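You operate a simulated robot arm through the tools that you are given. There is no shell and no other tool. Be economical: measure what you need, move in short steps, check, and stop when the job is done.

You are at the controls of a simulated two-armed robot. One attempt, no reset.

TASK
Take the brown carton that says "plugs" from the short bench top and leave it on the press bench top. Then take the pot with the blue lid and leave it on top of the white reel. Then put two of the white fuses from the short bench top on the shelf under the lamp table. Keep to this order.

It is judged by the outcome, as a careful person would: the job done as asked, and still so three seconds after it is handed in. It fails if anything else is knocked over, pushed out of place, dropped, spilled or broken. A push-on lid holds only when it is set on centred and level and pressed home; a screw cap is set on level and turned clockwise until tight.

THE ROBOT
Two 7-joint arms with two-finger parallel grippers on one trunk, on a base that drives. Base frame: it is fixed to the floor where the robot stands at the start and does not move with it; the origin is under the middle of the robot, x ahead of it, y to its left, z up. Readings come in m, rad, newtons and seconds.
The left shoulder is at the start at [0.07, 0.189, 1.215], the right one opposite. With the tool pointing down near the work surface each hand reaches from about 0.18 to 0.76 m from the robot's upright axis, wherever it stands, measured 20 degrees to its own side. Places, roughly: press bench top [0.5, -2.8, 0.8]; shelf under the lamp table [-4, -0.3, 0.4]; white reel (15x14x11 cm) [-0.6, 1.6, 0.8]. Payload 3.91 kg a hand.
Tool frame (each hand has its own): the origin (TCP) lies between the finger pads and is the grasp point; the fingertips stand 0.03 m ahead of it; z points along the fingers, y is the line along which they close. The gripper opens to 0.11 m. The fingers are 0.02 m wide and 0.01 m thick; the gripper's body (0.048 by 0.112 m) begins 0.055 m behind the TCP.
Orientation is told as [roll, pitch, yaw] about the base's x, y, z axes, in that order, counted from this pose: with the fingers straight down and closing along the base's y, the tool's x points along the base's -x, its y along +y and its z along -z.

THE INTERFACE
- The arms move only by the tool jog_arm. It takes "left_commands", "right_commands" or both (then of equal length, played together; a hand with none holds still); each is a list of rows, each a list of 7 numbers: the shift along the tool's x, y, z in cm, then the turn, a rotation vector about the tool's x, y, z in rad, then the closure, from 0 (fully open) to 1 (shut). In form: [[tx, ty, tz, wx, wy, wz, jaw], ...]. A call has 1 to 12 rows; each row shifts and turns the commanded pose from where the row before left it, along the tool's axes as they then stand. A row lasts 0.2 s, in which the tool goes at most 0.05 m and 0.15 rad; a call with a longer step from one row to the next is refused whole, and so is a gripper value outside its range. Where a pose cannot be reached the arm comes as near as it can. A force on the tool above 40 N (or 10 N above the force at the start of the call, whichever is more), or a blocked arm, ends the call early, and 0.2 s more pass. The fingers move at their own pace (about 0.072 m/s each) and stop on an object; they squeeze with about 25 N. The grip force told is the motor's: it shows also when the fingers shut on nothing. Time passes only in rows, and 0.2 s behind the last, so rows that do not move let the fingers close. It gives the time, the measured TCP pose, the force on the tool (base axes), the opening and the grip force at its end, in the units of the frame above (readings bear some noise), with the torque about the TCP (base axes, N m) and any sound that the robot's microphone picked up.
- Cameras (640 x 400 px; columns grow to the right, rows downward): "scene" is now at [0.1104, -0.0395, 1.4308]; the picture's right is [-0.44, -0.90, 0.00], its down [-0.63, 0.31, -0.72] and it looks along [0.64, -0.32, -0.70] (base axes); focal length 279 px, centre (320, 200). "left" rides on the left gripper at [0.072, -0.017, -0.103] in its tool frame; the picture's right is [0.23, 0.97, 0.00], its down [-0.76, 0.18, -0.62] and it looks along [-0.61, 0.14, 0.78] (tool axes); focal length 222 px, centre (320, 200). "right" rides on the right gripper at [0.072, 0.017, -0.103] in its tool frame; the picture's right is [-0.23, 0.97, 0.00], its down [-0.76, -0.18, -0.62] and it looks along [-0.61, -0.14, 0.78] (tool axes); focal length 222 px, centre (320, 200). There is no depth. A picture from a camera that has moved, and an enlarged one, comes with that camera's place and axes in the base frame and with its lens. The place of the scene camera against the robot may be out by one fixed shift of up to 0.018 m in any direction.
- capture(camera): a new picture of that camera. The clock stands still meanwhile.
- move_column(by): slides the trunk up (or, below 0, down) by that many m; the arms and the scene camera ride with it, the base frame stays. It gives what a move gives, with no picture.
- roll_base(legs): drives the robot by 1 to 6 legs, each [ahead, turn to the left] in m and rad, along the robot's own axes; the way and the turn of a leg run together, so that a leg with both is an arc; at most 1.5 m and 3.142 rad a leg. The arms and the cameras ride along, it lands a little off, and it stops where it bumps. It gives what a move gives.
- turn_head(pan, tilt): turns the head with the scene camera to pan (to the left, within 1.501 rad either way) and tilt (down, from -0.506 to 1.204), counted from straight ahead of the robot. It gives what a move gives.
- close_up(camera, box): a new picture of the part [left, top, right, bottom] of that camera's present view, enlarged. The clock stands still meanwhile.
- hand_in(): hands the job in; it is judged then, once.

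Go step by step. Nothing tells you exact positions but the pictures and the camera data: compare them with the known pose of the tool, close in by small moves and look again before you grip or let go. The budget is 165 turns and 138 pictures, counting those below and the enlarged ones. Unless the task says otherwise, let go and move clear before handing in, and close with one line.

The tools are called after "Request:" as a command line: name --argument value ..., lists and objects as JSON in quotes. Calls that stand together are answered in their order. jog_arm: Moves the arms, as the interface text tells. Its arguments: {"type":"object","properties":{"left_commands":{"type":"array"},"right_commands":{"type":"array"}},"required":[]} The other tools are called the same way: move_column (by) slides the trunk up or down; roll_base (legs) drives the base; turn_head (pan, tilt) turns the head that bears the scene camera; capture (camera) takes a picture; close_up (camera, box) takes an enlarged picture of a part of a camera's view; hand_in () hands the job in.

At the start:

```text
clock: 0.0
left_tcp_pos: [0.4572, 0.0049, 1.1005]
left_tcp_rot: [0.0, 0.0, 0.0]
left_wrist_force: [0.1, 0.8, 0.6]
left_moment: [0.01, 0.04, -0.01]
left_finger_gap: 0.1098
left_gripper_force: 0.1
right_tcp_pos: [0.4634, -0.4318, 1.0993]
right_tcp_rot: [0.001, 0.0, 0.001]
right_wrist_force: [-0.8, -0.2, 0.2]
right_moment: [0.01, -0.01, 0.0]
right_finger_gap: 0.11
right_gripper_force: 0.1
trunk travel left (down, up): [-0.725, 0.215]
robot x, y, heading: [-0.0018, 0.001, 0.002]
head pan, tilt: [-0.456, 0.771]
```

scene: 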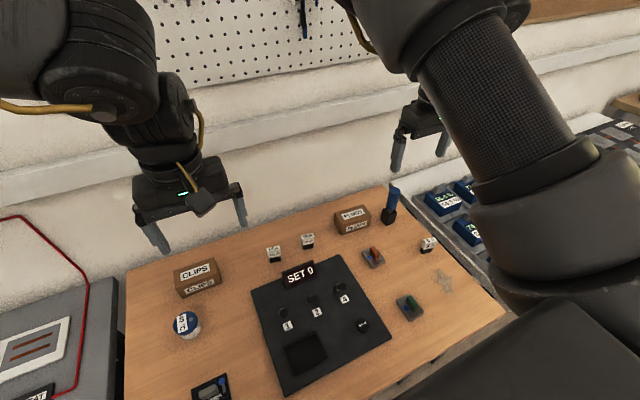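
right: 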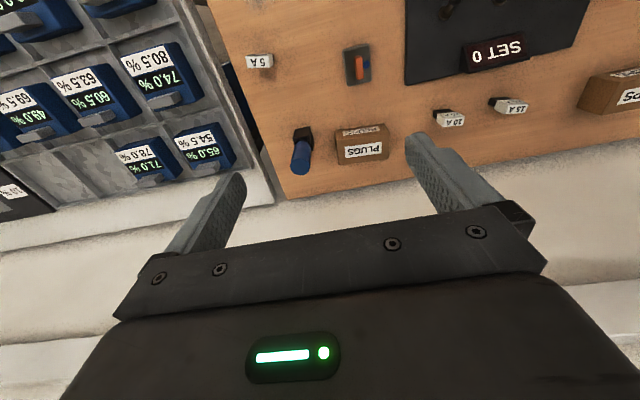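
left: 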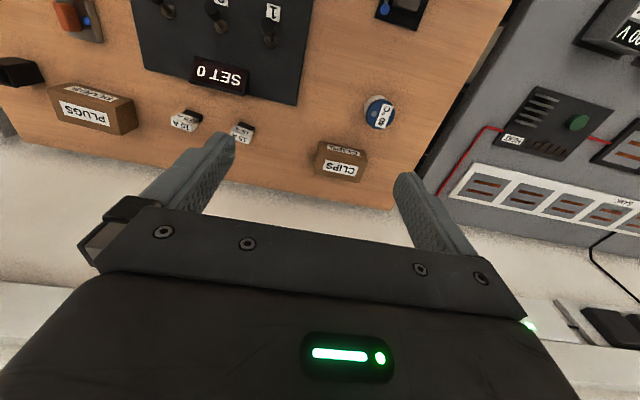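

I see the short wooden bench ahead with the PLUGS carton at about [0.57, -0.38, 0.79], the blue-lidded pot near [0.47, 0.12, 0.79] and three white fuses. I'll look closer at these before moving.

Request:
close_up --camera "scene" --box '[240, 180, 480, 330]'

Request:
close_up --camera "right" --box '[220, 20, 540, 220]'

Request:
close_up --camera "left" --box '[300, 40, 460, 140]'

```text
2.67 times, centred on (360, 255) of scene
camera zoom: at [0.1104, -0.0395, 1.4308], right [-0.44, -0.9, 0.0], down [-0.63, 0.31, -0.72], along [0.64, -0.32, -0.7], focal length 744 px, centre (213, 53)
```

zoom: 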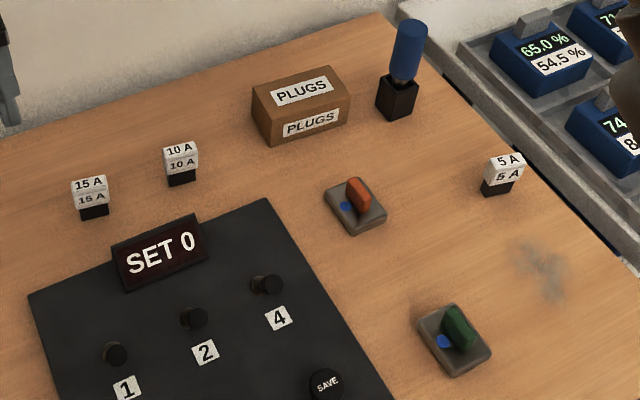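

```text
2.00 times, centred on (380, 120) of right
camera zoom: at [0.3924, -0.4148, 1.2031], right [0.23, 0.97, 0.0], down [0.76, -0.18, 0.62], along [0.61, -0.14, -0.78], focal length 444 px, centre (200, 360)
```

zoom: 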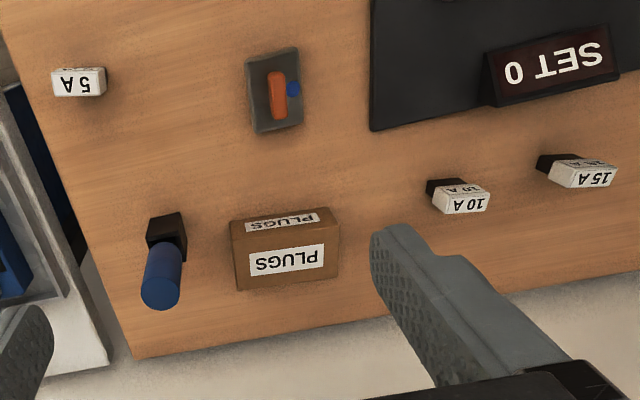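

```text
4.00 times, centred on (380, 90) of left
camera zoom: at [0.3856, -0.0111, 1.2043], right [-0.23, 0.97, 0.0], down [0.76, 0.18, 0.62], along [0.61, 0.14, -0.78], focal length 888 px, centre (80, 640)
```

zoom: 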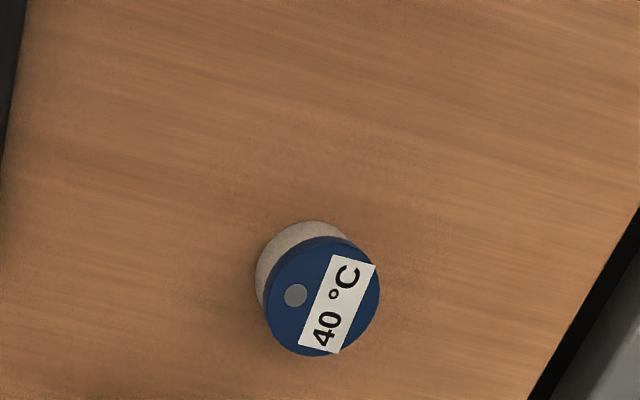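

The carton is roughly 10 × 5.5 × 5 cm with its long side along y. I'll bring the right hand over it at height with the fingers turned to close across the short side.

Request:
jog_arm --right_commands '[[-3.3, 1.4, 3, 0, 0, 0.133, 0], [-3.3, 1.4, 3, 0, 0, 0, 0], [0, 0, 0, 0, 0, 0.14, 0], [0, 0, 0, 0, 0, 0.14, 0], [0, 0, 0, 0, 0, 0.14, 0], [0, 0, 0, 0, 0, 0.14, 0], [0, 0, 0, 0, 0, 0.14, 0], [0, 0, 0, 0, 0, 0.14, 0], [0, 0, 0, 0, 0, 0.14, 0], [0, 0, 0, 0, 0, 0.14, 0], [0, 0, 0, 0, 0, 0.14, 0], [0, 0, 0, 0, 0, 0.14, 0]]'

Request:
capture --camera "right"

```text
clock: 2.6
left_tcp_pos: [0.4568, 0.0046, 1.1001]
left_tcp_rot: [0.001, -0.001, -0.001]
left_wrist_force: [-0.2, -0.4, -0.6]
left_moment: [0.0, -0.01, 0.0]
left_finger_gap: 0.1098
left_gripper_force: 0.0
right_tcp_pos: [0.2945, -0.7702, 1.0621]
right_tcp_rot: [-0.004, 0.005, -1.533]
right_wrist_force: [0.7, 0.0, -0.3]
right_moment: [0.02, 0.0, 0.0]
right_finger_gap: 0.11
right_gripper_force: 0.0
right hand out of reach, approached as far as the arm can: row 1, 2, 3, 4, 5, 6, 7, 8, 9, 10, 11, 12
trunk travel left (down, up): [-0.725, 0.215]
robot x, y, heading: [-0.0045, -0.0001, 0.001]
head pan, tilt: [-0.456, 0.771]
```

```text
131 pictures are left
camera right: at [0.31, -0.6975, 1.1658], right [0.98, -0.19, 0.0], down [-0.15, -0.77, 0.62], along [-0.12, -0.61, -0.78], focal length 222 px, centre (320, 200)
```

right: 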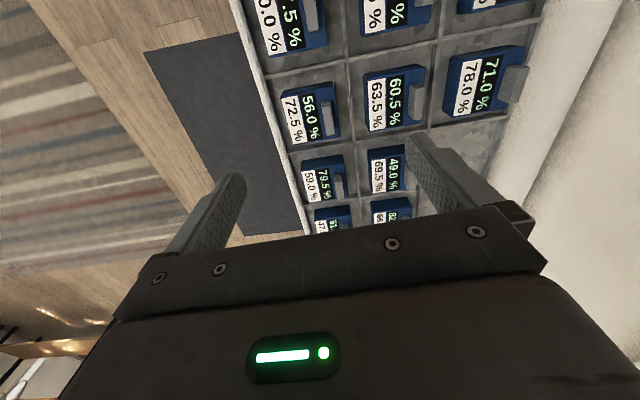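

The arm could not hold that wrist turn and wandered out to the side, touching nothing. I'll turn the wrist back and bring the hand home.

Request:
jog_arm --right_commands '[[0, 0, -1, 0, 0, -0.14, 0], [0, 0, -1, 0, 0, -0.14, 0], [0, 0, 0, 0, 0, -0.14, 0], [0, 0, 0, 0, 0, -0.14, 0], [0, 0, 0, 0, 0, -0.14, 0], [0, 0, 0, 0, 0, -0.14, 0], [0, 0, 0, 0, 0, -0.14, 0], [0, 0, 0, 0, 0, -0.14, 0], [0, 0, 0, 0, 0, -0.14, 0], [0, 0, 0, 0, 0, -0.14, 0], [0, 0, 0, 0, 0, -0.133, 0]]'

```text
clock: 5.0
left_tcp_pos: [0.4573, 0.0055, 1.0989]
left_tcp_rot: [-0.001, 0.0, 0.001]
left_wrist_force: [-0.2, -0.8, 0.1]
left_moment: [-0.03, -0.02, 0.03]
left_finger_gap: 0.1102
left_gripper_force: 0.1
right_tcp_pos: [0.2951, -0.7702, 1.0836]
right_tcp_rot: [0.0, 0.001, 0.003]
right_wrist_force: [-0.1, 0.4, 0.5]
right_moment: [0.0, -0.03, -0.01]
right_finger_gap: 0.1098
right_gripper_force: 0.1
trunk travel left (down, up): [-0.725, 0.215]
robot x, y, heading: [0.0034, 0.0014, -0.004]
head pan, tilt: [-0.456, 0.771]
```

Request:
jog_arm --right_commands '[[-1.9, 4, 0, 0, 0, 0, 0], [-1.9, 4, 0, 0, 0, 0, 0], [-1.9, 4, 0, 0, 0, 0, 0], [-1.9, 4, 0, 0, 0, 0, 0], [-1.9, 4, 0, 0, 0, 0, 0], [-1.9, 4, 0, 0, 0, 0, 0], [-1.9, 4, 0, 0, 0, 0, 0], [-1.9, 4, 0, 0, 0, 0, 0], [0, 3, 4, 0, 0, 0, 0], [0, 3, 4, 0, 0, 0, 0], [0, 0, 4, 0, 0, 0, 0]]'

Request:
turn_head --pan -0.2 --tilt 1.1

Request:
capture --camera "scene"

```text
clock: 7.4
left_tcp_pos: [0.4587, 0.0053, 1.1007]
left_tcp_rot: [0.002, 0.0, -0.002]
left_wrist_force: [-0.2, 0.3, -0.3]
left_moment: [-0.01, 0.0, 0.01]
left_finger_gap: 0.1099
left_gripper_force: 0.1
right_tcp_pos: [0.4492, -0.3884, 0.9631]
right_tcp_rot: [0.003, 0.0, -0.001]
right_wrist_force: [-0.1, 0.0, 0.7]
right_moment: [0.04, -0.01, -0.02]
right_finger_gap: 0.1098
right_gripper_force: 0.0
trunk travel left (down, up): [-0.725, 0.215]
robot x, y, heading: [0.0004, -0.0034, -0.002]
head pan, tilt: [-0.456, 0.771]
```

```text
clock: 8.2
left_tcp_pos: [0.457, 0.0068, 1.1003]
left_tcp_rot: [0.0, 0.0, -0.001]
left_wrist_force: [-0.3, -0.2, 0.7]
left_moment: [0.0, 0.0, -0.02]
left_finger_gap: 0.1098
left_gripper_force: 0.1
right_tcp_pos: [0.4477, -0.389, 0.9636]
right_tcp_rot: [0.0, 0.0, 0.002]
right_wrist_force: [-0.3, -0.1, 0.4]
right_moment: [0.02, -0.02, 0.0]
right_finger_gap: 0.1101
right_gripper_force: 0.2
trunk travel left (down, up): [-0.725, 0.215]
robot x, y, heading: [-0.0018, 0.0029, 0.004]
head pan, tilt: [-0.201, 1.1]
```

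```text
130 pictures are left
camera scene: at [0.0983, -0.0158, 1.4069], right [-0.2, -0.98, 0.0], down [-0.87, 0.18, -0.45], along [0.45, -0.09, -0.89], focal length 279 px, centre (320, 200)
```

scene: 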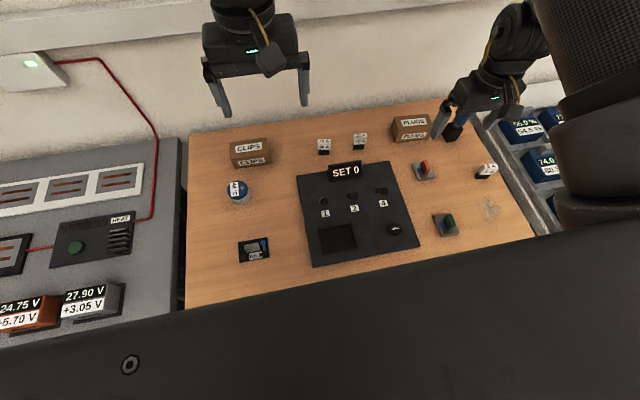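

Request:
jog_arm --right_commands '[[-3, 0, 1, 0, 0, 0, 0], [-3, 0, 1, 0, 0, 0, 0], [-3, 0, 1, 0, 0, 0, 0], [-3, 0, 1, 0, 0, 0, 0]]'

Request:
capture --camera "right"

```text
clock: 9.2
left_tcp_pos: [0.4575, 0.0038, 1.1003]
left_tcp_rot: [0.0, 0.002, 0.0]
left_wrist_force: [0.8, 0.7, 0.8]
left_moment: [-0.02, 0.0, -0.02]
left_finger_gap: 0.1101
left_gripper_force: 0.0
right_tcp_pos: [0.5286, -0.4253, 0.9327]
right_tcp_rot: [0.002, -0.001, 0.003]
right_wrist_force: [0.0, -0.5, 0.1]
right_moment: [0.03, -0.03, 0.03]
right_finger_gap: 0.1101
right_gripper_force: 0.1
right hand out of reach, approached as far as the arm can: row 2, 3, 4
trunk travel left (down, up): [-0.725, 0.215]
robot x, y, heading: [0.0021, 0.0029, 0.0]
head pan, tilt: [-0.201, 1.1]
```

```text
129 pictures are left
camera right: at [0.4574, -0.4077, 1.0341], right [0.22, 0.97, 0.0], down [0.76, -0.18, 0.62], along [0.61, -0.14, -0.78], focal length 222 px, centre (320, 200)
```

right: 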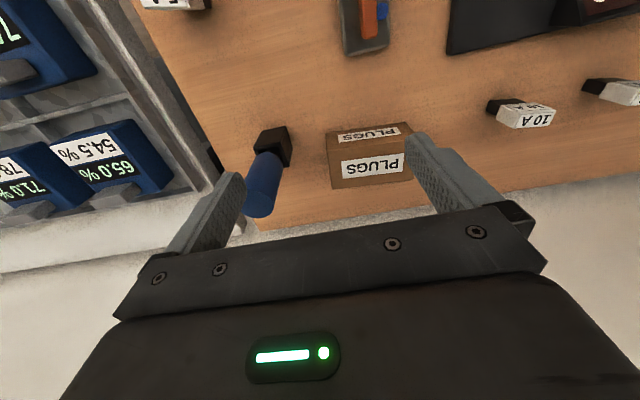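

Reach stopped short with this wrist pose. I'll back up a little and try turning the hand the other way, which may suit the right arm better.

Request:
jog_arm --right_commands '[[4, 3, -2, 0, 0, 0, 0], [0, 0, 0, 0, 0, -0.14, 0], [0, 0, 0, 0, 0, -0.14, 0], [0, 0, 0, 0, 0, -0.14, 0], [0, 0, 0, 0, 0, -0.14, 0], [0, 0, 0, 0, 0, -0.14, 0], [0, 0, 0, 0, 0, -0.14, 0], [0, 0, 0, 0, 0, -0.14, 0], [0, 0, 0, 0, 0, -0.14, 0], [0, 0, 0, 0, 0, -0.14, 0], [0, 0, 0, 0, 0, -0.14, 0], [0, 0, 0, 0, 0, -0.11, 0]]'

```text
refused: row 1 steps farther than a row can; nothing moved
```

Request:
jog_arm --right_commands '[[3, 2, -2, 0, 0, 0, 0], [0, 0, 0, 0, 0, -0.14, 0], [0, 0, 0, 0, 0, -0.14, 0], [0, 0, 0, 0, 0, -0.14, 0], [0, 0, 0, 0, 0, -0.14, 0], [0, 0, 0, 0, 0, -0.14, 0], [0, 0, 0, 0, 0, -0.14, 0], [0, 0, 0, 0, 0, -0.14, 0], [0, 0, 0, 0, 0, -0.14, 0], [0, 0, 0, 0, 0, -0.14, 0], [0, 0, 0, 0, 0, -0.14, 0], [0, 0, 0, 0, 0, -0.11, 0]]'

```text
clock: 11.8
left_tcp_pos: [0.4573, 0.0046, 1.0997]
left_tcp_rot: [0.0, 0.002, -0.001]
left_wrist_force: [-0.5, -0.4, 0.3]
left_moment: [0.01, 0.01, -0.01]
left_finger_gap: 0.11
left_gripper_force: 0.1
right_tcp_pos: [0.4987, -0.4024, 0.951]
right_tcp_rot: [-0.001, 0.0, 1.513]
right_wrist_force: [-0.3, -0.4, -0.9]
right_moment: [0.01, -0.01, -0.01]
right_finger_gap: 0.1102
right_gripper_force: 0.0
trunk travel left (down, up): [-0.725, 0.215]
robot x, y, heading: [0.0006, 0.0035, 0.0]
head pan, tilt: [-0.201, 1.1]
```

Request:
jog_arm --right_commands '[[-0.8, -2, 1, 0, 0, 0, 0], [-0.8, -2, 1, 0, 0, 0, 0], [-0.8, -2, 1, 0, 0, 0, 0], [0, -2, 1, 0, 0, 0, 0]]'

Request:
capture --camera "right"

```text
clock: 12.8
left_tcp_pos: [0.458, 0.0051, 1.1004]
left_tcp_rot: [0.0, 0.003, -0.001]
left_wrist_force: [0.7, -0.3, 0.5]
left_moment: [0.03, 0.0, 0.02]
left_finger_gap: 0.1099
left_gripper_force: 0.0
right_tcp_pos: [0.5786, -0.3849, 0.9106]
right_tcp_rot: [0.001, 0.0, 1.508]
right_wrist_force: [0.1, -0.2, -0.1]
right_moment: [0.01, -0.02, -0.02]
right_finger_gap: 0.11
right_gripper_force: 0.0
trunk travel left (down, up): [-0.725, 0.215]
robot x, y, heading: [-0.0, -0.0036, -0.003]
head pan, tilt: [-0.201, 1.1]
```

```text
128 pictures are left
camera right: at [0.5593, -0.4553, 1.014], right [-0.96, 0.29, 0.0], down [0.23, 0.75, 0.62], along [0.18, 0.6, -0.78], focal length 222 px, centre (320, 200)
```

right: 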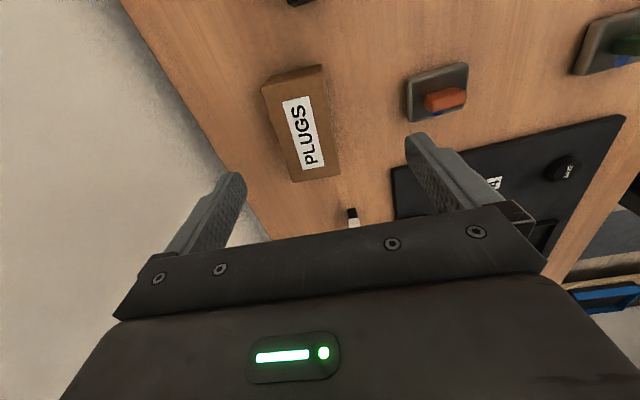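

The hand works well in this pose and the carton centre comes out at about [0.598, -0.38]. I'll shift 2 cm ahead and go down over it.

Request:
jog_arm --right_commands '[[-0.5, -1.0, 0, 0, 0, 0.03, 0], [0, -1.0, 0, 0, 0, 0, 0], [0, 0, 2.5, 0, 0, 0, 0], [0, 0, 2.5, 0, 0, 0, 0]]'

Request:
capture --camera "right"

Request:
capture --camera "scene"

```text
clock: 13.8
left_tcp_pos: [0.458, 0.0051, 1.0996]
left_tcp_rot: [0.0, 0.003, 0.001]
left_wrist_force: [-0.1, 0.7, 0.3]
left_moment: [-0.04, 0.01, 0.02]
left_finger_gap: 0.1099
left_gripper_force: 0.0
right_tcp_pos: [0.6007, -0.3831, 0.8614]
right_tcp_rot: [0.0, -0.001, 1.479]
right_wrist_force: [0.2, 0.2, 0.2]
right_moment: [-0.01, 0.05, 0.02]
right_finger_gap: 0.1098
right_gripper_force: 0.1
trunk travel left (down, up): [-0.725, 0.215]
robot x, y, heading: [-0.0014, 0.0019, -0.005]
head pan, tilt: [-0.201, 1.1]
```

```text
127 pictures are left
camera right: at [0.5786, -0.453, 0.9646], right [-0.95, 0.32, 0.0], down [0.25, 0.74, 0.62], along [0.2, 0.59, -0.78], focal length 222 px, centre (320, 200)
```

right: 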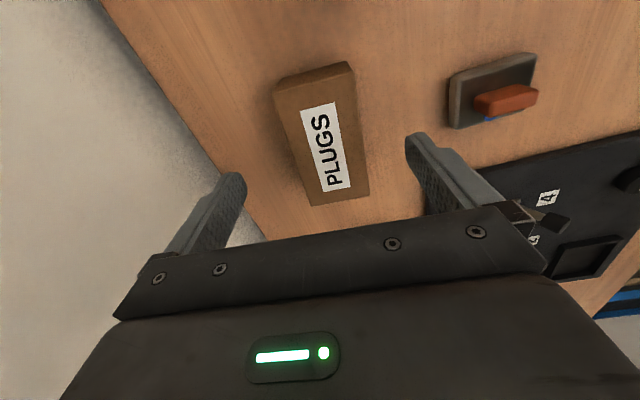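

```text
126 pictures are left
camera scene: at [0.0995, -0.0165, 1.4068], right [-0.2, -0.98, 0.0], down [-0.87, 0.18, -0.45], along [0.44, -0.09, -0.89], focal length 279 px, centre (320, 200)
```

scene: 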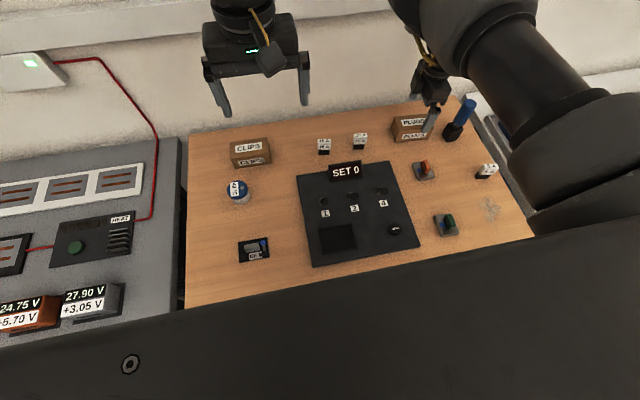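

The carton sits centred between the fingers. Going down and closing.

Request:
jog_arm --right_commands '[[0, 0.3, 2, 0, 0, 0, 0], [0, 0, 2, 0, 0, 0, 0], [0, 0, 1.8, 0, 0, 0, 0], [0, 0, 0, 0, 0, 0, 0.6], [0, 0, 0, 0, 0, 0, 0.6], [0, 0, 0, 0, 0, 0, 0.9], [0, 0, 0, 0, 0, 0, 0.9]]'

Request:
capture --camera "right"

```text
clock: 15.4
left_tcp_pos: [0.4571, 0.0061, 1.0997]
left_tcp_rot: [-0.001, 0.001, 0.0]
left_wrist_force: [0.1, -0.3, -0.2]
left_moment: [0.0, -0.01, 0.0]
left_finger_gap: 0.1101
left_gripper_force: 0.1
right_tcp_pos: [0.5986, -0.382, 0.804]
right_tcp_rot: [0.0, 0.001, 1.478]
right_wrist_force: [-0.3, -0.1, 0.3]
right_moment: [0.01, -0.05, 0.01]
right_finger_gap: 0.0546
right_gripper_force: 25.2
trunk travel left (down, up): [-0.725, 0.215]
robot x, y, heading: [0.0006, -0.0009, -0.002]
head pan, tilt: [-0.201, 1.1]
```

```text
125 pictures are left
camera right: at [0.5754, -0.4513, 0.9075], right [-0.95, 0.32, 0.0], down [0.25, 0.74, 0.62], along [0.2, 0.59, -0.78], focal length 222 px, centre (320, 200)
```

right: 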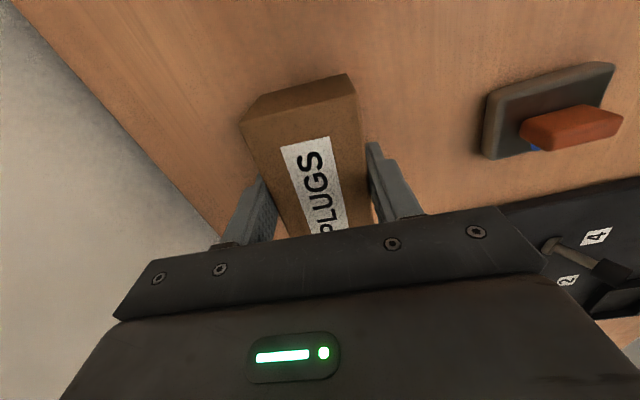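

Gripped at 5.5 cm. Lifting straight up, then drawing back.

Request:
jog_arm --right_commands '[[0, 0, -2, 0, 0, 0, 0.9], [0, 0, -3, 0, 0, 0, 0.9], [0, 0, -4, 0, 0, 0, 0.9], [0, 0.5, -4, 0, 0, 0, 0.9], [0, 3, -3, 0, 0, 0, 0.9], [0, 3, -2, 0, 0, 0, 0.9], [0, 4, 0, 0, 0, 0, 0.9], [0, 4, 0, 0, 0, 0, 0.9], [0, 3, 0, 0, 0, 0, 0.9]]'

Request:
turn_head --pan -1.4 --tilt 0.5

Request:
capture --camera "scene"

Request:
capture --camera "right"

```text
clock: 17.4
left_tcp_pos: [0.4552, 0.0046, 1.1]
left_tcp_rot: [-0.001, 0.0, 0.0]
left_wrist_force: [0.0, 0.1, -0.5]
left_moment: [0.01, -0.02, 0.0]
left_finger_gap: 0.1098
left_gripper_force: 0.1
right_tcp_pos: [0.4223, -0.3647, 0.9857]
right_tcp_rot: [-0.001, 0.0, 1.481]
right_wrist_force: [0.1, -0.3, -1.7]
right_moment: [0.0, 0.02, -0.01]
right_finger_gap: 0.0545
right_gripper_force: 25.2
trunk travel left (down, up): [-0.725, 0.215]
robot x, y, heading: [-0.0034, 0.0015, -0.002]
head pan, tilt: [-0.201, 1.1]
```

```text
clock: 18.8
left_tcp_pos: [0.4566, 0.0059, 1.1009]
left_tcp_rot: [-0.001, 0.0, -0.001]
left_wrist_force: [0.1, -1.0, 0.6]
left_moment: [0.0, -0.02, 0.01]
left_finger_gap: 0.11
left_gripper_force: 0.0
right_tcp_pos: [0.425, -0.365, 0.9854]
right_tcp_rot: [0.0, 0.001, 1.479]
right_wrist_force: [0.7, -0.5, -0.8]
right_moment: [-0.02, 0.03, 0.02]
right_finger_gap: 0.0547
right_gripper_force: 25.5
trunk travel left (down, up): [-0.725, 0.215]
robot x, y, heading: [0.0022, 0.0032, 0.002]
head pan, tilt: [-1.4, 0.499]
```

```text
124 pictures are left
camera scene: at [0.0526, -0.0931, 1.4545], right [-0.99, -0.17, 0.0], down [-0.08, 0.47, -0.88], along [0.15, -0.86, -0.48], focal length 279 px, centre (320, 200)
```

scene: 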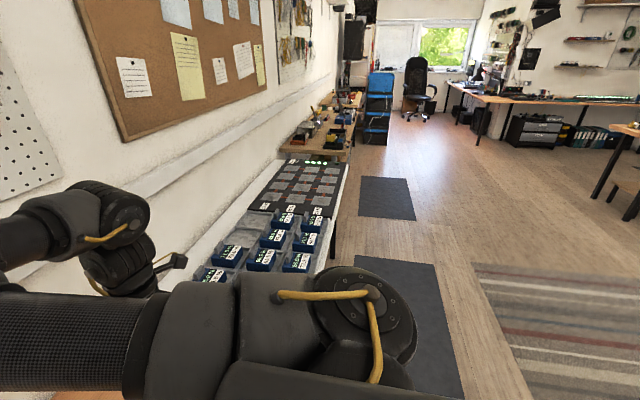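

```text
123 pictures are left
camera right: at [0.4014, -0.4349, 1.0889], right [-0.95, 0.32, 0.0], down [0.25, 0.74, 0.62], along [0.2, 0.59, -0.78], focal length 222 px, centre (320, 200)
```

right: 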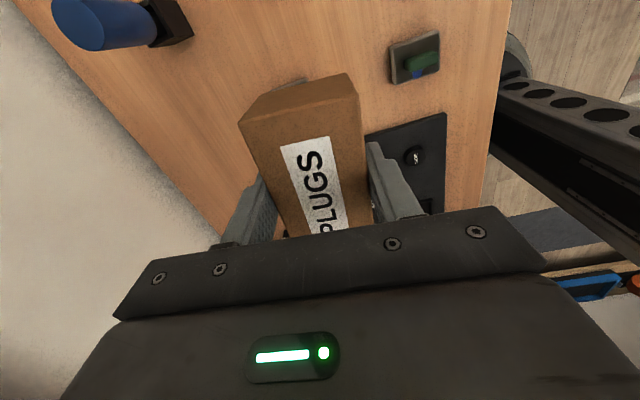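

Carton is held. The benches run along the wall towards -y; I'll back off, turn right, and look before driving along.

Request:
roll_base --legs '[[-0.35, 0], [0, -1.571]]'

Request:
turn_head --pan 0.3 --tilt 0.4

Request:
capture --camera "scene"

```text
clock: 24.9
left_tcp_pos: [-0.346, -0.4536, 1.1003]
left_tcp_rot: [0.0, 0.002, -1.56]
left_wrist_force: [0.6, -0.8, -0.5]
left_moment: [0.0, 0.02, 0.02]
left_finger_gap: 0.11
left_gripper_force: 0.1
right_tcp_pos: [-0.7158, -0.4259, 0.9856]
right_tcp_rot: [0.0, -0.001, -0.08]
right_wrist_force: [0.4, -0.2, -2.2]
right_moment: [-0.02, 0.0, 0.04]
right_finger_gap: 0.0546
right_gripper_force: 25.6
trunk travel left (down, up): [-0.725, 0.215]
robot x, y, heading: [-0.3504, -0.0008, -1.56]
head pan, tilt: [-1.4, 0.499]
```

```text
clock: 26.6
left_tcp_pos: [-0.3464, -0.4542, 1.0996]
left_tcp_rot: [0.0, 0.0, -1.56]
left_wrist_force: [0.0, -0.3, 0.1]
left_moment: [0.01, 0.02, -0.01]
left_finger_gap: 0.11
left_gripper_force: 0.1
right_tcp_pos: [-0.7166, -0.4256, 0.9861]
right_tcp_rot: [0.001, 0.001, -0.079]
right_wrist_force: [0.4, 0.4, -1.2]
right_moment: [-0.03, 0.0, -0.01]
right_finger_gap: 0.0549
right_gripper_force: 25.0
trunk travel left (down, up): [-0.725, 0.215]
robot x, y, heading: [-0.3571, 0.0057, -1.56]
head pan, tilt: [0.3, 0.4]
```

```text
122 pictures are left
camera scene: at [-0.3394, -0.1407, 1.4637], right [-0.95, -0.31, 0.0], down [-0.12, 0.37, -0.92], along [0.28, -0.88, -0.39], focal length 279 px, centre (320, 200)
```

scene: 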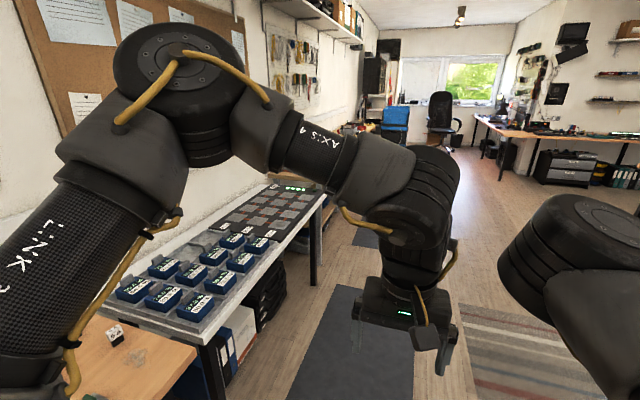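

The way along the benches is clear. Driving towards the press bench.

Request:
roll_base --legs '[[1.3, 0], [0.8, 0]]'

Request:
turn_head --pan 0.7 --tilt 0.6

Request:
capture --camera "scene"

```text
clock: 37.1
left_tcp_pos: [-0.3779, -2.5753, 1.1008]
left_tcp_rot: [0.0, 0.0, -1.601]
left_wrist_force: [0.2, 0.1, 0.3]
left_moment: [0.03, -0.01, -0.01]
left_finger_gap: 0.1099
left_gripper_force: 0.1
right_tcp_pos: [-0.7467, -2.532, 0.986]
right_tcp_rot: [0.001, 0.0, -0.121]
right_wrist_force: [-1.0, 0.5, -0.7]
right_moment: [0.0, 0.02, -0.01]
right_finger_gap: 0.0547
right_gripper_force: 25.5
trunk travel left (down, up): [-0.725, 0.215]
robot x, y, heading: [-0.3713, -2.116, -1.596]
head pan, tilt: [0.3, 0.4]
```

```text
clock: 38.0
left_tcp_pos: [-0.3777, -2.5766, 1.0994]
left_tcp_rot: [0.0, -0.001, -1.599]
left_wrist_force: [0.3, -0.4, 0.6]
left_moment: [-0.02, 0.01, -0.03]
left_finger_gap: 0.1099
left_gripper_force: 0.0
right_tcp_pos: [-0.7464, -2.5313, 0.9851]
right_tcp_rot: [0.0, 0.0, -0.121]
right_wrist_force: [0.2, 0.9, 0.0]
right_moment: [0.02, -0.02, -0.01]
right_finger_gap: 0.0545
right_gripper_force: 25.3
trunk travel left (down, up): [-0.725, 0.215]
robot x, y, heading: [-0.3711, -2.1215, -1.602]
head pan, tilt: [0.7, 0.6]
```

```text
121 pictures are left
camera scene: at [-0.3292, -2.2425, 1.4455], right [-0.78, -0.62, 0.0], down [-0.35, 0.44, -0.83], along [0.51, -0.65, -0.56], focal length 279 px, centre (320, 200)
```

scene: 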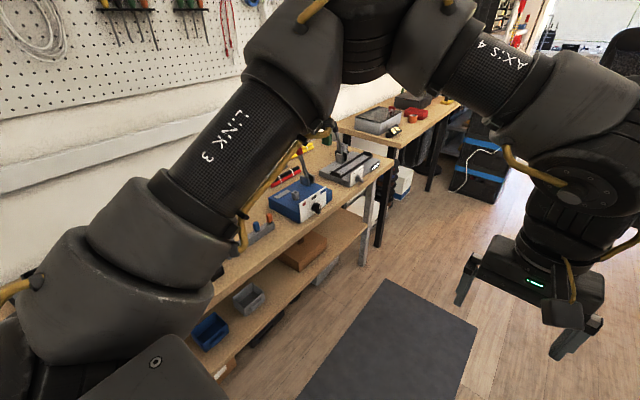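

Request:
roll_base --legs '[[0.5, 0], [0, 1.6]]'

Request:
turn_head --pan -0.2 --tilt 0.7

Request:
capture --camera "scene"

Request:
capture --camera "left"

```text
clock: 44.8
left_tcp_pos: [0.0779, -2.5991, 1.0995]
left_tcp_rot: [0.0, 0.001, 0.024]
left_wrist_force: [-0.1, -0.4, 0.3]
left_moment: [0.0, 0.02, -0.03]
left_finger_gap: 0.1102
left_gripper_force: 0.1
right_tcp_pos: [0.054, -2.9702, 0.9852]
right_tcp_rot: [0.002, -0.001, 1.502]
right_wrist_force: [-0.1, 0.8, 0.2]
right_moment: [0.02, -0.01, -0.01]
right_finger_gap: 0.0546
right_gripper_force: 25.1
trunk travel left (down, up): [-0.725, 0.215]
robot x, y, heading: [-0.3765, -2.6178, 0.021]
head pan, tilt: [0.7, 0.6]
```

```text
clock: 46.0
left_tcp_pos: [0.0777, -2.5984, 1.1009]
left_tcp_rot: [0.001, -0.001, 0.023]
left_wrist_force: [0.3, 0.0, -0.5]
left_moment: [-0.02, 0.0, 0.01]
left_finger_gap: 0.1097
left_gripper_force: 0.0
right_tcp_pos: [0.0537, -2.9694, 0.9838]
right_tcp_rot: [-0.001, 0.0, 1.501]
right_wrist_force: [-0.3, -0.9, -1.8]
right_moment: [-0.05, 0.0, -0.01]
right_finger_gap: 0.0547
right_gripper_force: 25.3
trunk travel left (down, up): [-0.725, 0.215]
robot x, y, heading: [-0.3773, -2.6123, 0.026]
head pan, tilt: [-0.201, 0.7]
```

```text
120 pictures are left
camera scene: at [-0.2581, -2.632, 1.4368], right [-0.18, -0.98, 0.0], down [-0.63, 0.11, -0.76], along [0.75, -0.13, -0.64], focal length 279 px, centre (320, 200)
```

scene: 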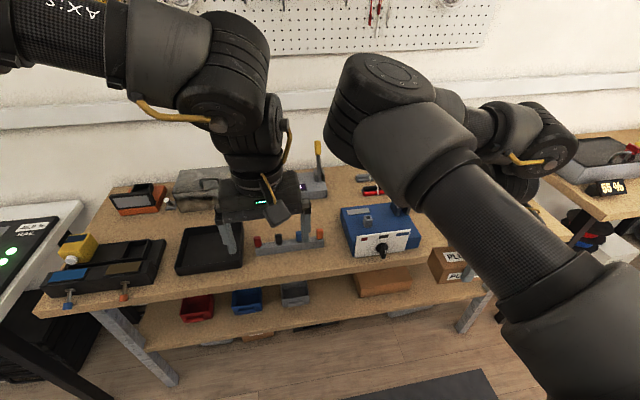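

```text
119 pictures are left
camera left: at [0.0072, -2.6171, 1.2043], right [-0.25, 0.97, 0.0], down [0.76, 0.19, 0.62], along [0.6, 0.16, -0.78], focal length 222 px, centre (320, 200)
```

left: 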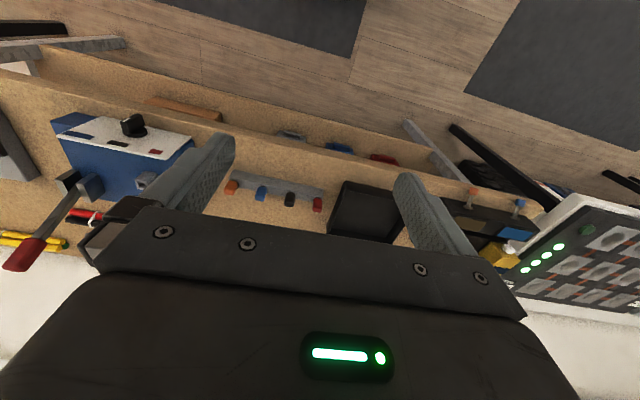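

Request:
capture --camera "right"

Request:
close_up --camera "scene" --box '[160, 170, 480, 370]'

```text
118 pictures are left
camera right: at [0.0325, -3.0403, 1.089], right [-0.96, 0.29, 0.0], down [0.23, 0.75, 0.62], along [0.18, 0.6, -0.78], focal length 222 px, centre (320, 200)
```

right: 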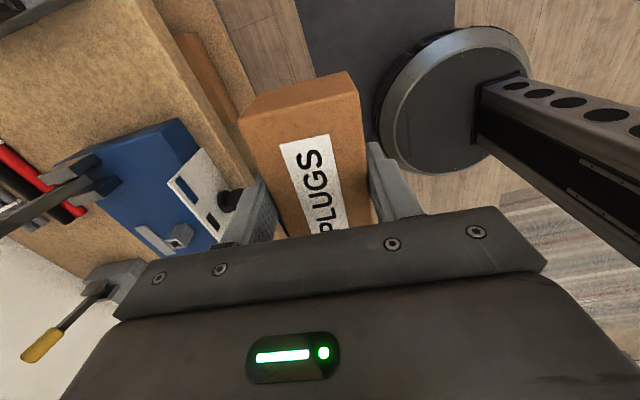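

```text
2.00 times, centred on (320, 270) of scene
camera zoom: at [-0.2581, -2.632, 1.4368], right [-0.18, -0.98, 0.0], down [-0.63, 0.11, -0.76], along [0.75, -0.13, -0.64], focal length 558 px, centre (320, 60)
```

zoom: 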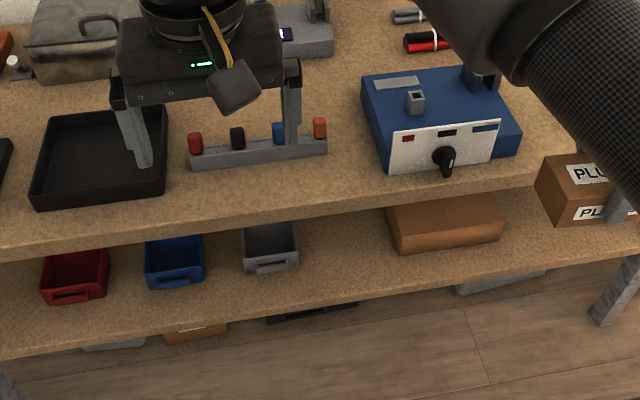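

The press bench has a free patch behind the peg bar, around [0.42, -2.66], between the tray/bag and the blue box. I'll raise the hand and reposition the robot to bring that patch in front of the right hand.

Request:
jog_arm --right_commands '[[0, 0, -4, 0, 0, 0, 0.9], [0, 0, -4, 0, 0, 0, 0.9], [0, 0, -2.5, 0, 0, 0, 0.9]]'

Request:
roll_base --legs '[[0, 0.56], [0.36, 0], [0, -0.58]]'

Request:
turn_head --pan -0.2 --tilt 1.0

Request:
capture --camera "scene"

Request:
capture --camera "right"

```text
clock: 46.8
left_tcp_pos: [0.0786, -2.6007, 1.1]
left_tcp_rot: [0.003, -0.001, 0.022]
left_wrist_force: [0.2, -0.4, 0.1]
left_moment: [0.04, 0.0, 0.01]
left_finger_gap: 0.1102
left_gripper_force: 0.0
right_tcp_pos: [0.0495, -2.9762, 1.0854]
right_tcp_rot: [0.016, -0.004, 1.482]
right_wrist_force: [-0.7, -0.1, -1.6]
right_moment: [-0.01, -0.01, 0.03]
right_finger_gap: 0.0547
right_gripper_force: 24.9
trunk travel left (down, up): [-0.725, 0.215]
robot x, y, heading: [-0.3792, -2.615, 0.02]
head pan, tilt: [-0.201, 0.7]
```

```text
clock: 52.3
left_tcp_pos: [0.3795, -2.4093, 1.0994]
left_tcp_rot: [0.001, 0.001, -0.001]
left_wrist_force: [0.2, 0.2, -0.9]
left_moment: [0.02, 0.01, 0.01]
left_finger_gap: 0.1101
left_gripper_force: 0.1
right_tcp_pos: [0.3434, -2.7823, 1.0875]
right_tcp_rot: [0.003, -0.019, 1.463]
right_wrist_force: [0.4, 0.8, -1.8]
right_moment: [0.02, 0.0, -0.02]
right_finger_gap: 0.0548
right_gripper_force: 25.1
trunk travel left (down, up): [-0.725, 0.215]
robot x, y, heading: [-0.0812, -2.4128, -0.005]
head pan, tilt: [-0.201, 0.7]
```

```text
clock: 53.1
left_tcp_pos: [0.3808, -2.4081, 1.0995]
left_tcp_rot: [0.0, -0.001, 0.001]
left_wrist_force: [0.1, -0.1, -0.5]
left_moment: [0.04, 0.0, -0.03]
left_finger_gap: 0.11
left_gripper_force: 0.0
right_tcp_pos: [0.3437, -2.7835, 1.0877]
right_tcp_rot: [0.005, -0.02, 1.461]
right_wrist_force: [0.4, -0.7, -0.9]
right_moment: [-0.01, 0.01, 0.0]
right_finger_gap: 0.0543
right_gripper_force: 25.1
trunk travel left (down, up): [-0.725, 0.215]
robot x, y, heading: [-0.0787, -2.414, -0.0]
head pan, tilt: [-0.201, 1.0]
```

```text
116 pictures are left
camera scene: at [0.0282, -2.4326, 1.4135], right [-0.2, -0.98, 0.0], down [-0.82, 0.17, -0.54], along [0.53, -0.11, -0.84], focal length 279 px, centre (320, 200)
```

scene: 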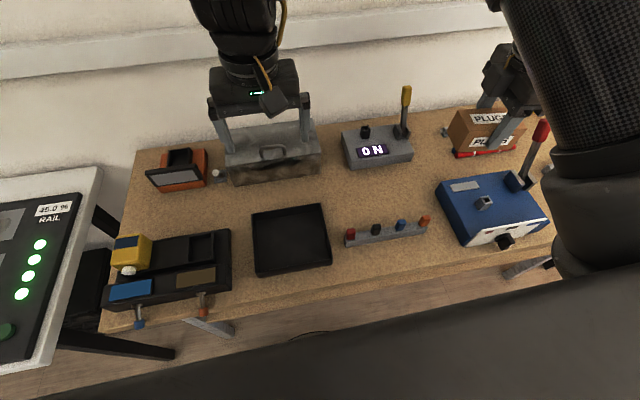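

```text
115 pictures are left
camera right: at [0.3197, -2.8554, 1.1896], right [-0.94, 0.33, 0.01], down [0.26, 0.72, 0.64], along [0.21, 0.6, -0.77], focal length 222 px, centre (320, 200)
```

right: 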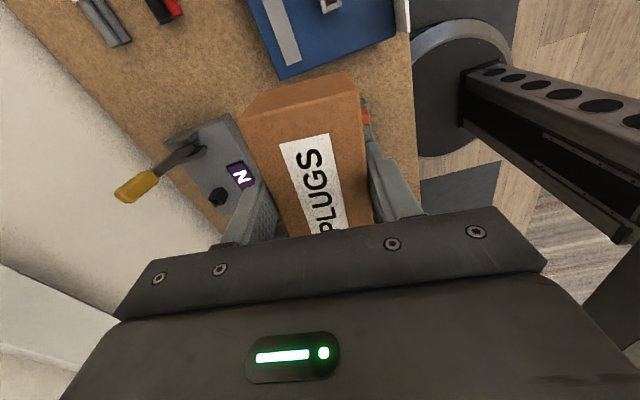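

The patch behind the peg bar at [0.405, -2.69] is clear, about 15 × 20 cm. Moving the carton above it.

Request:
jog_arm --right_commands '[[-2.5, -1.2, 2, -0.005, 0, -0.025, 0.9], [-2.5, -1.2, 3, -0.005, 0, -0.025, 0.9], [-2.5, -1.3, 4, -0.005, 0, -0.025, 0.9], [-2.5, -1.3, 4, -0.005, 0, -0.025, 0.9], [0, 0, 3, 0, 0, 0, 0.9]]'

Request:
capture --camera "scene"

Request:
capture --camera "right"

```text
clock: 54.3
left_tcp_pos: [0.3819, -2.4088, 1.0991]
left_tcp_rot: [0.001, 0.0, 0.0]
left_wrist_force: [0.0, -0.5, 1.1]
left_moment: [-0.01, -0.01, 0.0]
left_finger_gap: 0.1101
left_gripper_force: 0.1
right_tcp_pos: [0.4008, -2.6846, 0.9281]
right_tcp_rot: [0.02, -0.018, 1.565]
right_wrist_force: [-0.4, 0.2, -0.7]
right_moment: [0.0, 0.0, -0.01]
right_finger_gap: 0.0545
right_gripper_force: 25.2
trunk travel left (down, up): [-0.725, 0.215]
robot x, y, heading: [-0.0762, -2.4119, -0.003]
head pan, tilt: [-0.201, 1.0]
```

```text
114 pictures are left
camera scene: at [0.0285, -2.4324, 1.4134], right [-0.2, -0.98, 0.0], down [-0.82, 0.17, -0.54], along [0.53, -0.11, -0.84], focal length 279 px, centre (320, 200)
```

scene: 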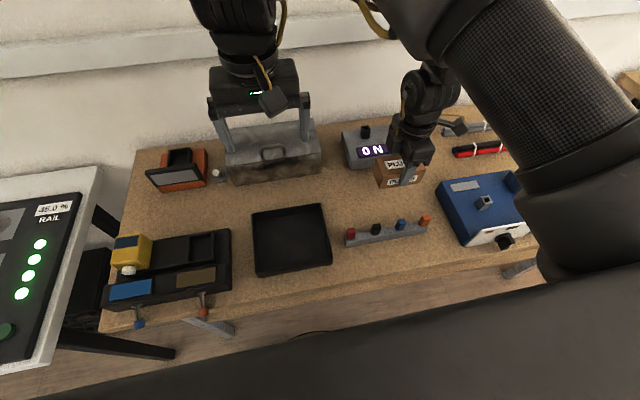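

```text
113 pictures are left
camera right: at [0.3859, -2.7582, 1.0312], right [-0.97, 0.23, 0.02], down [0.19, 0.75, 0.63], along [0.13, 0.62, -0.77], focal length 222 px, centre (320, 200)
```

right: 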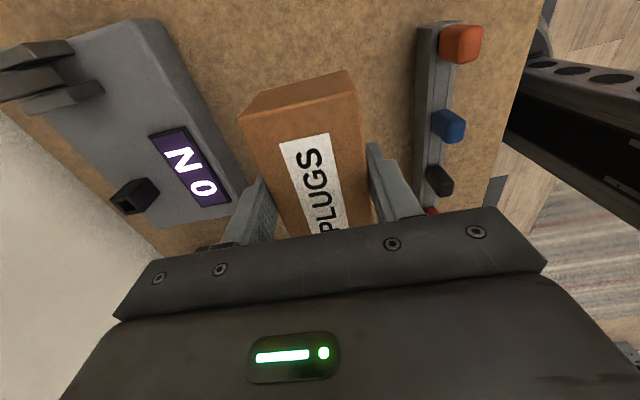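

Request:
jog_arm --right_commands '[[0, 0, 2, 0.02, 0.018, 0, 0.9], [0, 0, 2.5, 0, 0, 0, 0.9], [0, 0, 2.5, 0, 0, 0, 0.9]]'

Request:
capture --camera "right"

Request:
close_up --camera "scene" --box '[320, 110, 480, 260]'

```text
clock: 55.1
left_tcp_pos: [0.3807, -2.4101, 1.1004]
left_tcp_rot: [0.0, 0.002, 0.001]
left_wrist_force: [0.3, 0.9, -1.1]
left_moment: [0.02, -0.02, -0.03]
left_finger_gap: 0.1097
left_gripper_force: 0.1
right_tcp_pos: [0.3992, -2.6835, 0.8593]
right_tcp_rot: [0.003, -0.002, 1.563]
right_wrist_force: [-0.9, 0.5, -1.1]
right_moment: [0.0, -0.01, 0.02]
right_finger_gap: 0.0548
right_gripper_force: 24.5
trunk travel left (down, up): [-0.725, 0.215]
robot x, y, heading: [-0.0745, -2.4133, 0.005]
head pan, tilt: [-0.201, 1.0]
```

```text
112 pictures are left
camera right: at [0.3821, -2.7554, 0.9618], right [-0.97, 0.24, 0.0], down [0.19, 0.76, 0.62], along [0.14, 0.61, -0.78], focal length 222 px, centre (320, 200)
```

right: 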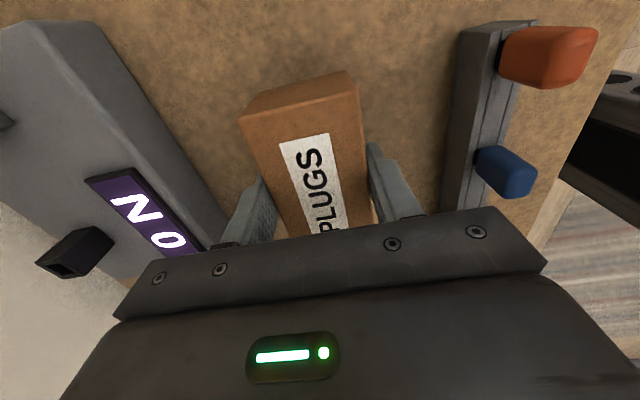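

```text
2.67 times, centred on (400, 185) of scene
camera zoom: at [0.0287, -2.4324, 1.4134], right [-0.2, -0.98, 0.0], down [-0.83, 0.17, -0.54], along [0.53, -0.11, -0.84], focal length 744 px, centre (107, 240)
```

zoom: 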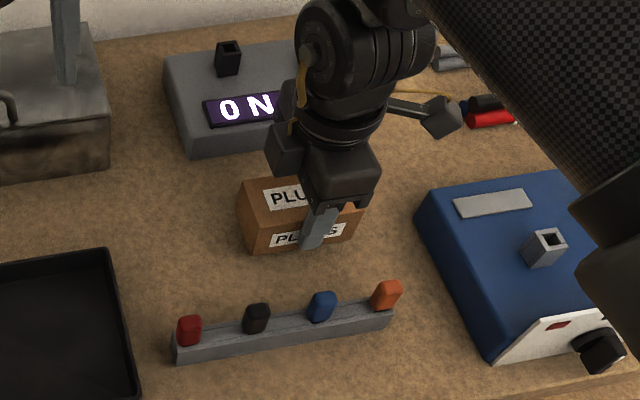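

Clear on all sides. Lowering in small steps while watching the force.

Request:
jog_arm --right_commands '[[0, 0, 1.0, 0, 0, 0, 0.9], [0, 0, 1, 0, 0, 0, 0.9], [0, 0, 1.0, 0, 0, 0, 0.9], [0, 0, 0, 0, 0, 0, 0.9]]'

```text
clock: 56.1
left_tcp_pos: [0.3785, -2.408, 1.1001]
left_tcp_rot: [0.001, -0.002, 0.0]
left_wrist_force: [0.3, 0.3, -0.1]
left_moment: [0.01, 0.01, 0.0]
left_finger_gap: 0.1102
left_gripper_force: 0.0
right_tcp_pos: [0.3953, -2.6828, 0.8315]
right_tcp_rot: [0.0, 0.001, 1.562]
right_wrist_force: [0.0, 0.1, 24.0]
right_moment: [0.3, 0.16, -0.05]
right_finger_gap: 0.0545
right_gripper_force: 25.4
trunk travel left (down, up): [-0.725, 0.215]
robot x, y, heading: [-0.0803, -2.414, 0.001]
head pan, tilt: [-0.201, 1.0]
```

Contact at TCP z 0.83. Releasing with a partial opening, then rising straight up.

Request:
jog_arm --right_commands '[[0, 0, -0.15, 0, 0, 0, 0.9], [0, 0, 0, 0, 0, 0, 0.25], [0, 0, 0, 0, 0, 0, 0.25], [0, 0, 0, 0, 0, 0, 0.25], [0, 0, -2, 0, 0, 0, 0.25], [0, 0, -3, 0, 0, 0, 0.25], [0, 0, -4, 0, 0, 0, 0.25], [0, 0, -4, 0, 0, 0, 0.25]]'

Request:
capture --camera "right"

Request:
capture --camera "scene"

```text
clock: 57.9
left_tcp_pos: [0.3799, -2.41, 1.1019]
left_tcp_rot: [0.0, 0.0, 0.0]
left_wrist_force: [-0.7, 0.2, 0.6]
left_moment: [0.0, 0.02, 0.01]
left_finger_gap: 0.11
left_gripper_force: 0.0
right_tcp_pos: [0.393, -2.686, 0.9563]
right_tcp_rot: [0.012, -0.004, 1.547]
right_wrist_force: [0.2, 0.8, 0.0]
right_moment: [-0.03, 0.0, -0.01]
right_finger_gap: 0.0827
right_gripper_force: 0.0
trunk travel left (down, up): [-0.725, 0.215]
robot x, y, heading: [-0.0771, -2.4144, -0.003]
head pan, tilt: [-0.201, 1.0]
```

```text
110 pictures are left
camera right: at [0.3779, -2.7573, 1.0602], right [-0.97, 0.25, 0.01], down [0.2, 0.75, 0.62], along [0.15, 0.61, -0.78], focal length 222 px, centre (320, 200)
```

right: 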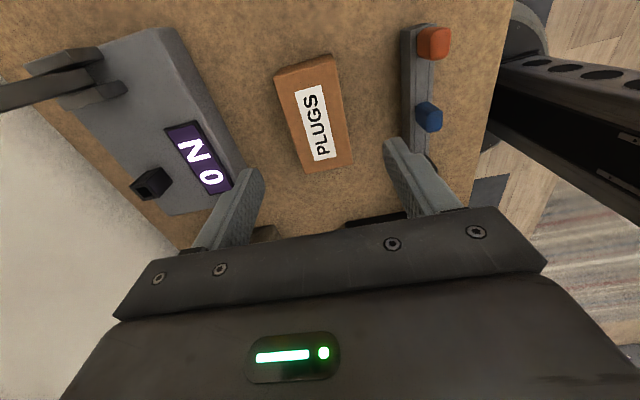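

```text
109 pictures are left
camera scene: at [0.0266, -2.4323, 1.4135], right [-0.2, -0.98, 0.0], down [-0.82, 0.17, -0.54], along [0.53, -0.11, -0.84], focal length 279 px, centre (320, 200)
```

scene: 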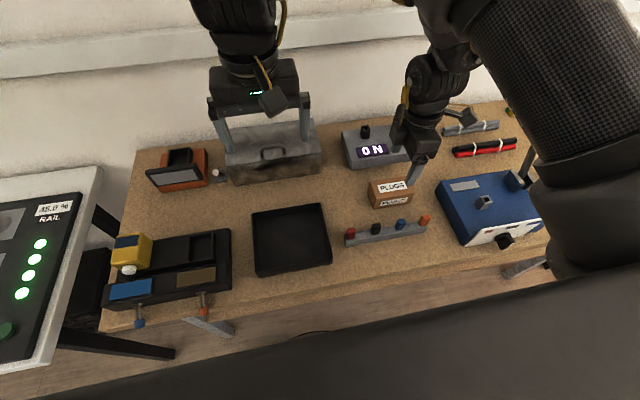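

The carton stands upright on the press bench. Raising the hand, backing off and driving back to the short bench for the pot.

Request:
jog_arm --right_commands '[[2, 1, -4, 0, 0, 0, 0.25], [2.5, 1, -3, 0, 0, 0, 0], [2.5, 0, 0, 0, 0, 0, 0]]'

Request:
roll_base --legs '[[-0.3, 0], [0, 1.571], [1.2, 0], [1.2, 0]]'

Request:
turn_head --pan 0.0 --tilt 0.4

Request:
capture --camera "scene"

```text
clock: 58.7
left_tcp_pos: [0.3828, -2.4103, 1.1002]
left_tcp_rot: [0.002, 0.002, 0.0]
left_wrist_force: [0.4, 0.3, 1.0]
left_moment: [-0.03, 0.06, -0.01]
left_finger_gap: 0.1098
left_gripper_force: 0.0
right_tcp_pos: [0.3802, -2.7538, 1.0293]
right_tcp_rot: [0.005, 0.0, 1.561]
right_wrist_force: [0.8, 0.8, 0.1]
right_moment: [0.01, 0.04, 0.0]
right_finger_gap: 0.1104
right_gripper_force: 0.0
trunk travel left (down, up): [-0.725, 0.215]
robot x, y, heading: [-0.0748, -2.4094, 0.002]
head pan, tilt: [-0.201, 1.0]
```

```text
clock: 76.1
left_tcp_pos: [-0.5486, 0.4597, 1.1012]
left_tcp_rot: [0.001, -0.001, 1.636]
left_wrist_force: [0.0, 0.0, 0.2]
left_moment: [0.0, 0.0, -0.03]
left_finger_gap: 0.1101
left_gripper_force: 0.2
right_tcp_pos: [-0.206, 0.4818, 1.0315]
right_tcp_rot: [0.004, -0.003, -3.084]
right_wrist_force: [0.4, -1.1, -0.4]
right_moment: [0.0, -0.01, -0.02]
right_finger_gap: 0.11
right_gripper_force: 0.1
trunk travel left (down, up): [-0.725, 0.215]
robot x, y, heading: [-0.5115, 0.0024, 1.635]
head pan, tilt: [-0.201, 1.0]
```

```text
clock: 77.1
left_tcp_pos: [-0.5485, 0.4593, 1.1005]
left_tcp_rot: [0.0, 0.001, 1.636]
left_wrist_force: [0.1, 0.1, 0.8]
left_moment: [-0.01, 0.0, 0.01]
left_finger_gap: 0.1101
left_gripper_force: 0.0
right_tcp_pos: [-0.2049, 0.4811, 1.0313]
right_tcp_rot: [0.004, -0.002, -3.087]
right_wrist_force: [0.8, -0.2, 0.5]
right_moment: [-0.02, 0.0, -0.01]
right_finger_gap: 0.1102
right_gripper_force: 0.0
trunk travel left (down, up): [-0.725, 0.215]
robot x, y, heading: [-0.5139, 0.0053, 1.64]
head pan, tilt: [0.0, 0.4]
```

```text
108 pictures are left
camera scene: at [-0.5363, 0.1416, 1.4636], right [1.0, 0.07, 0.0], down [0.03, -0.39, -0.92], along [-0.06, 0.92, -0.39], focal length 279 px, centre (320, 200)
```

scene: 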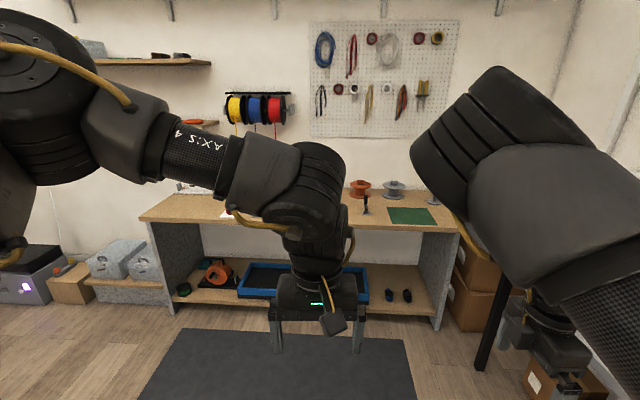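

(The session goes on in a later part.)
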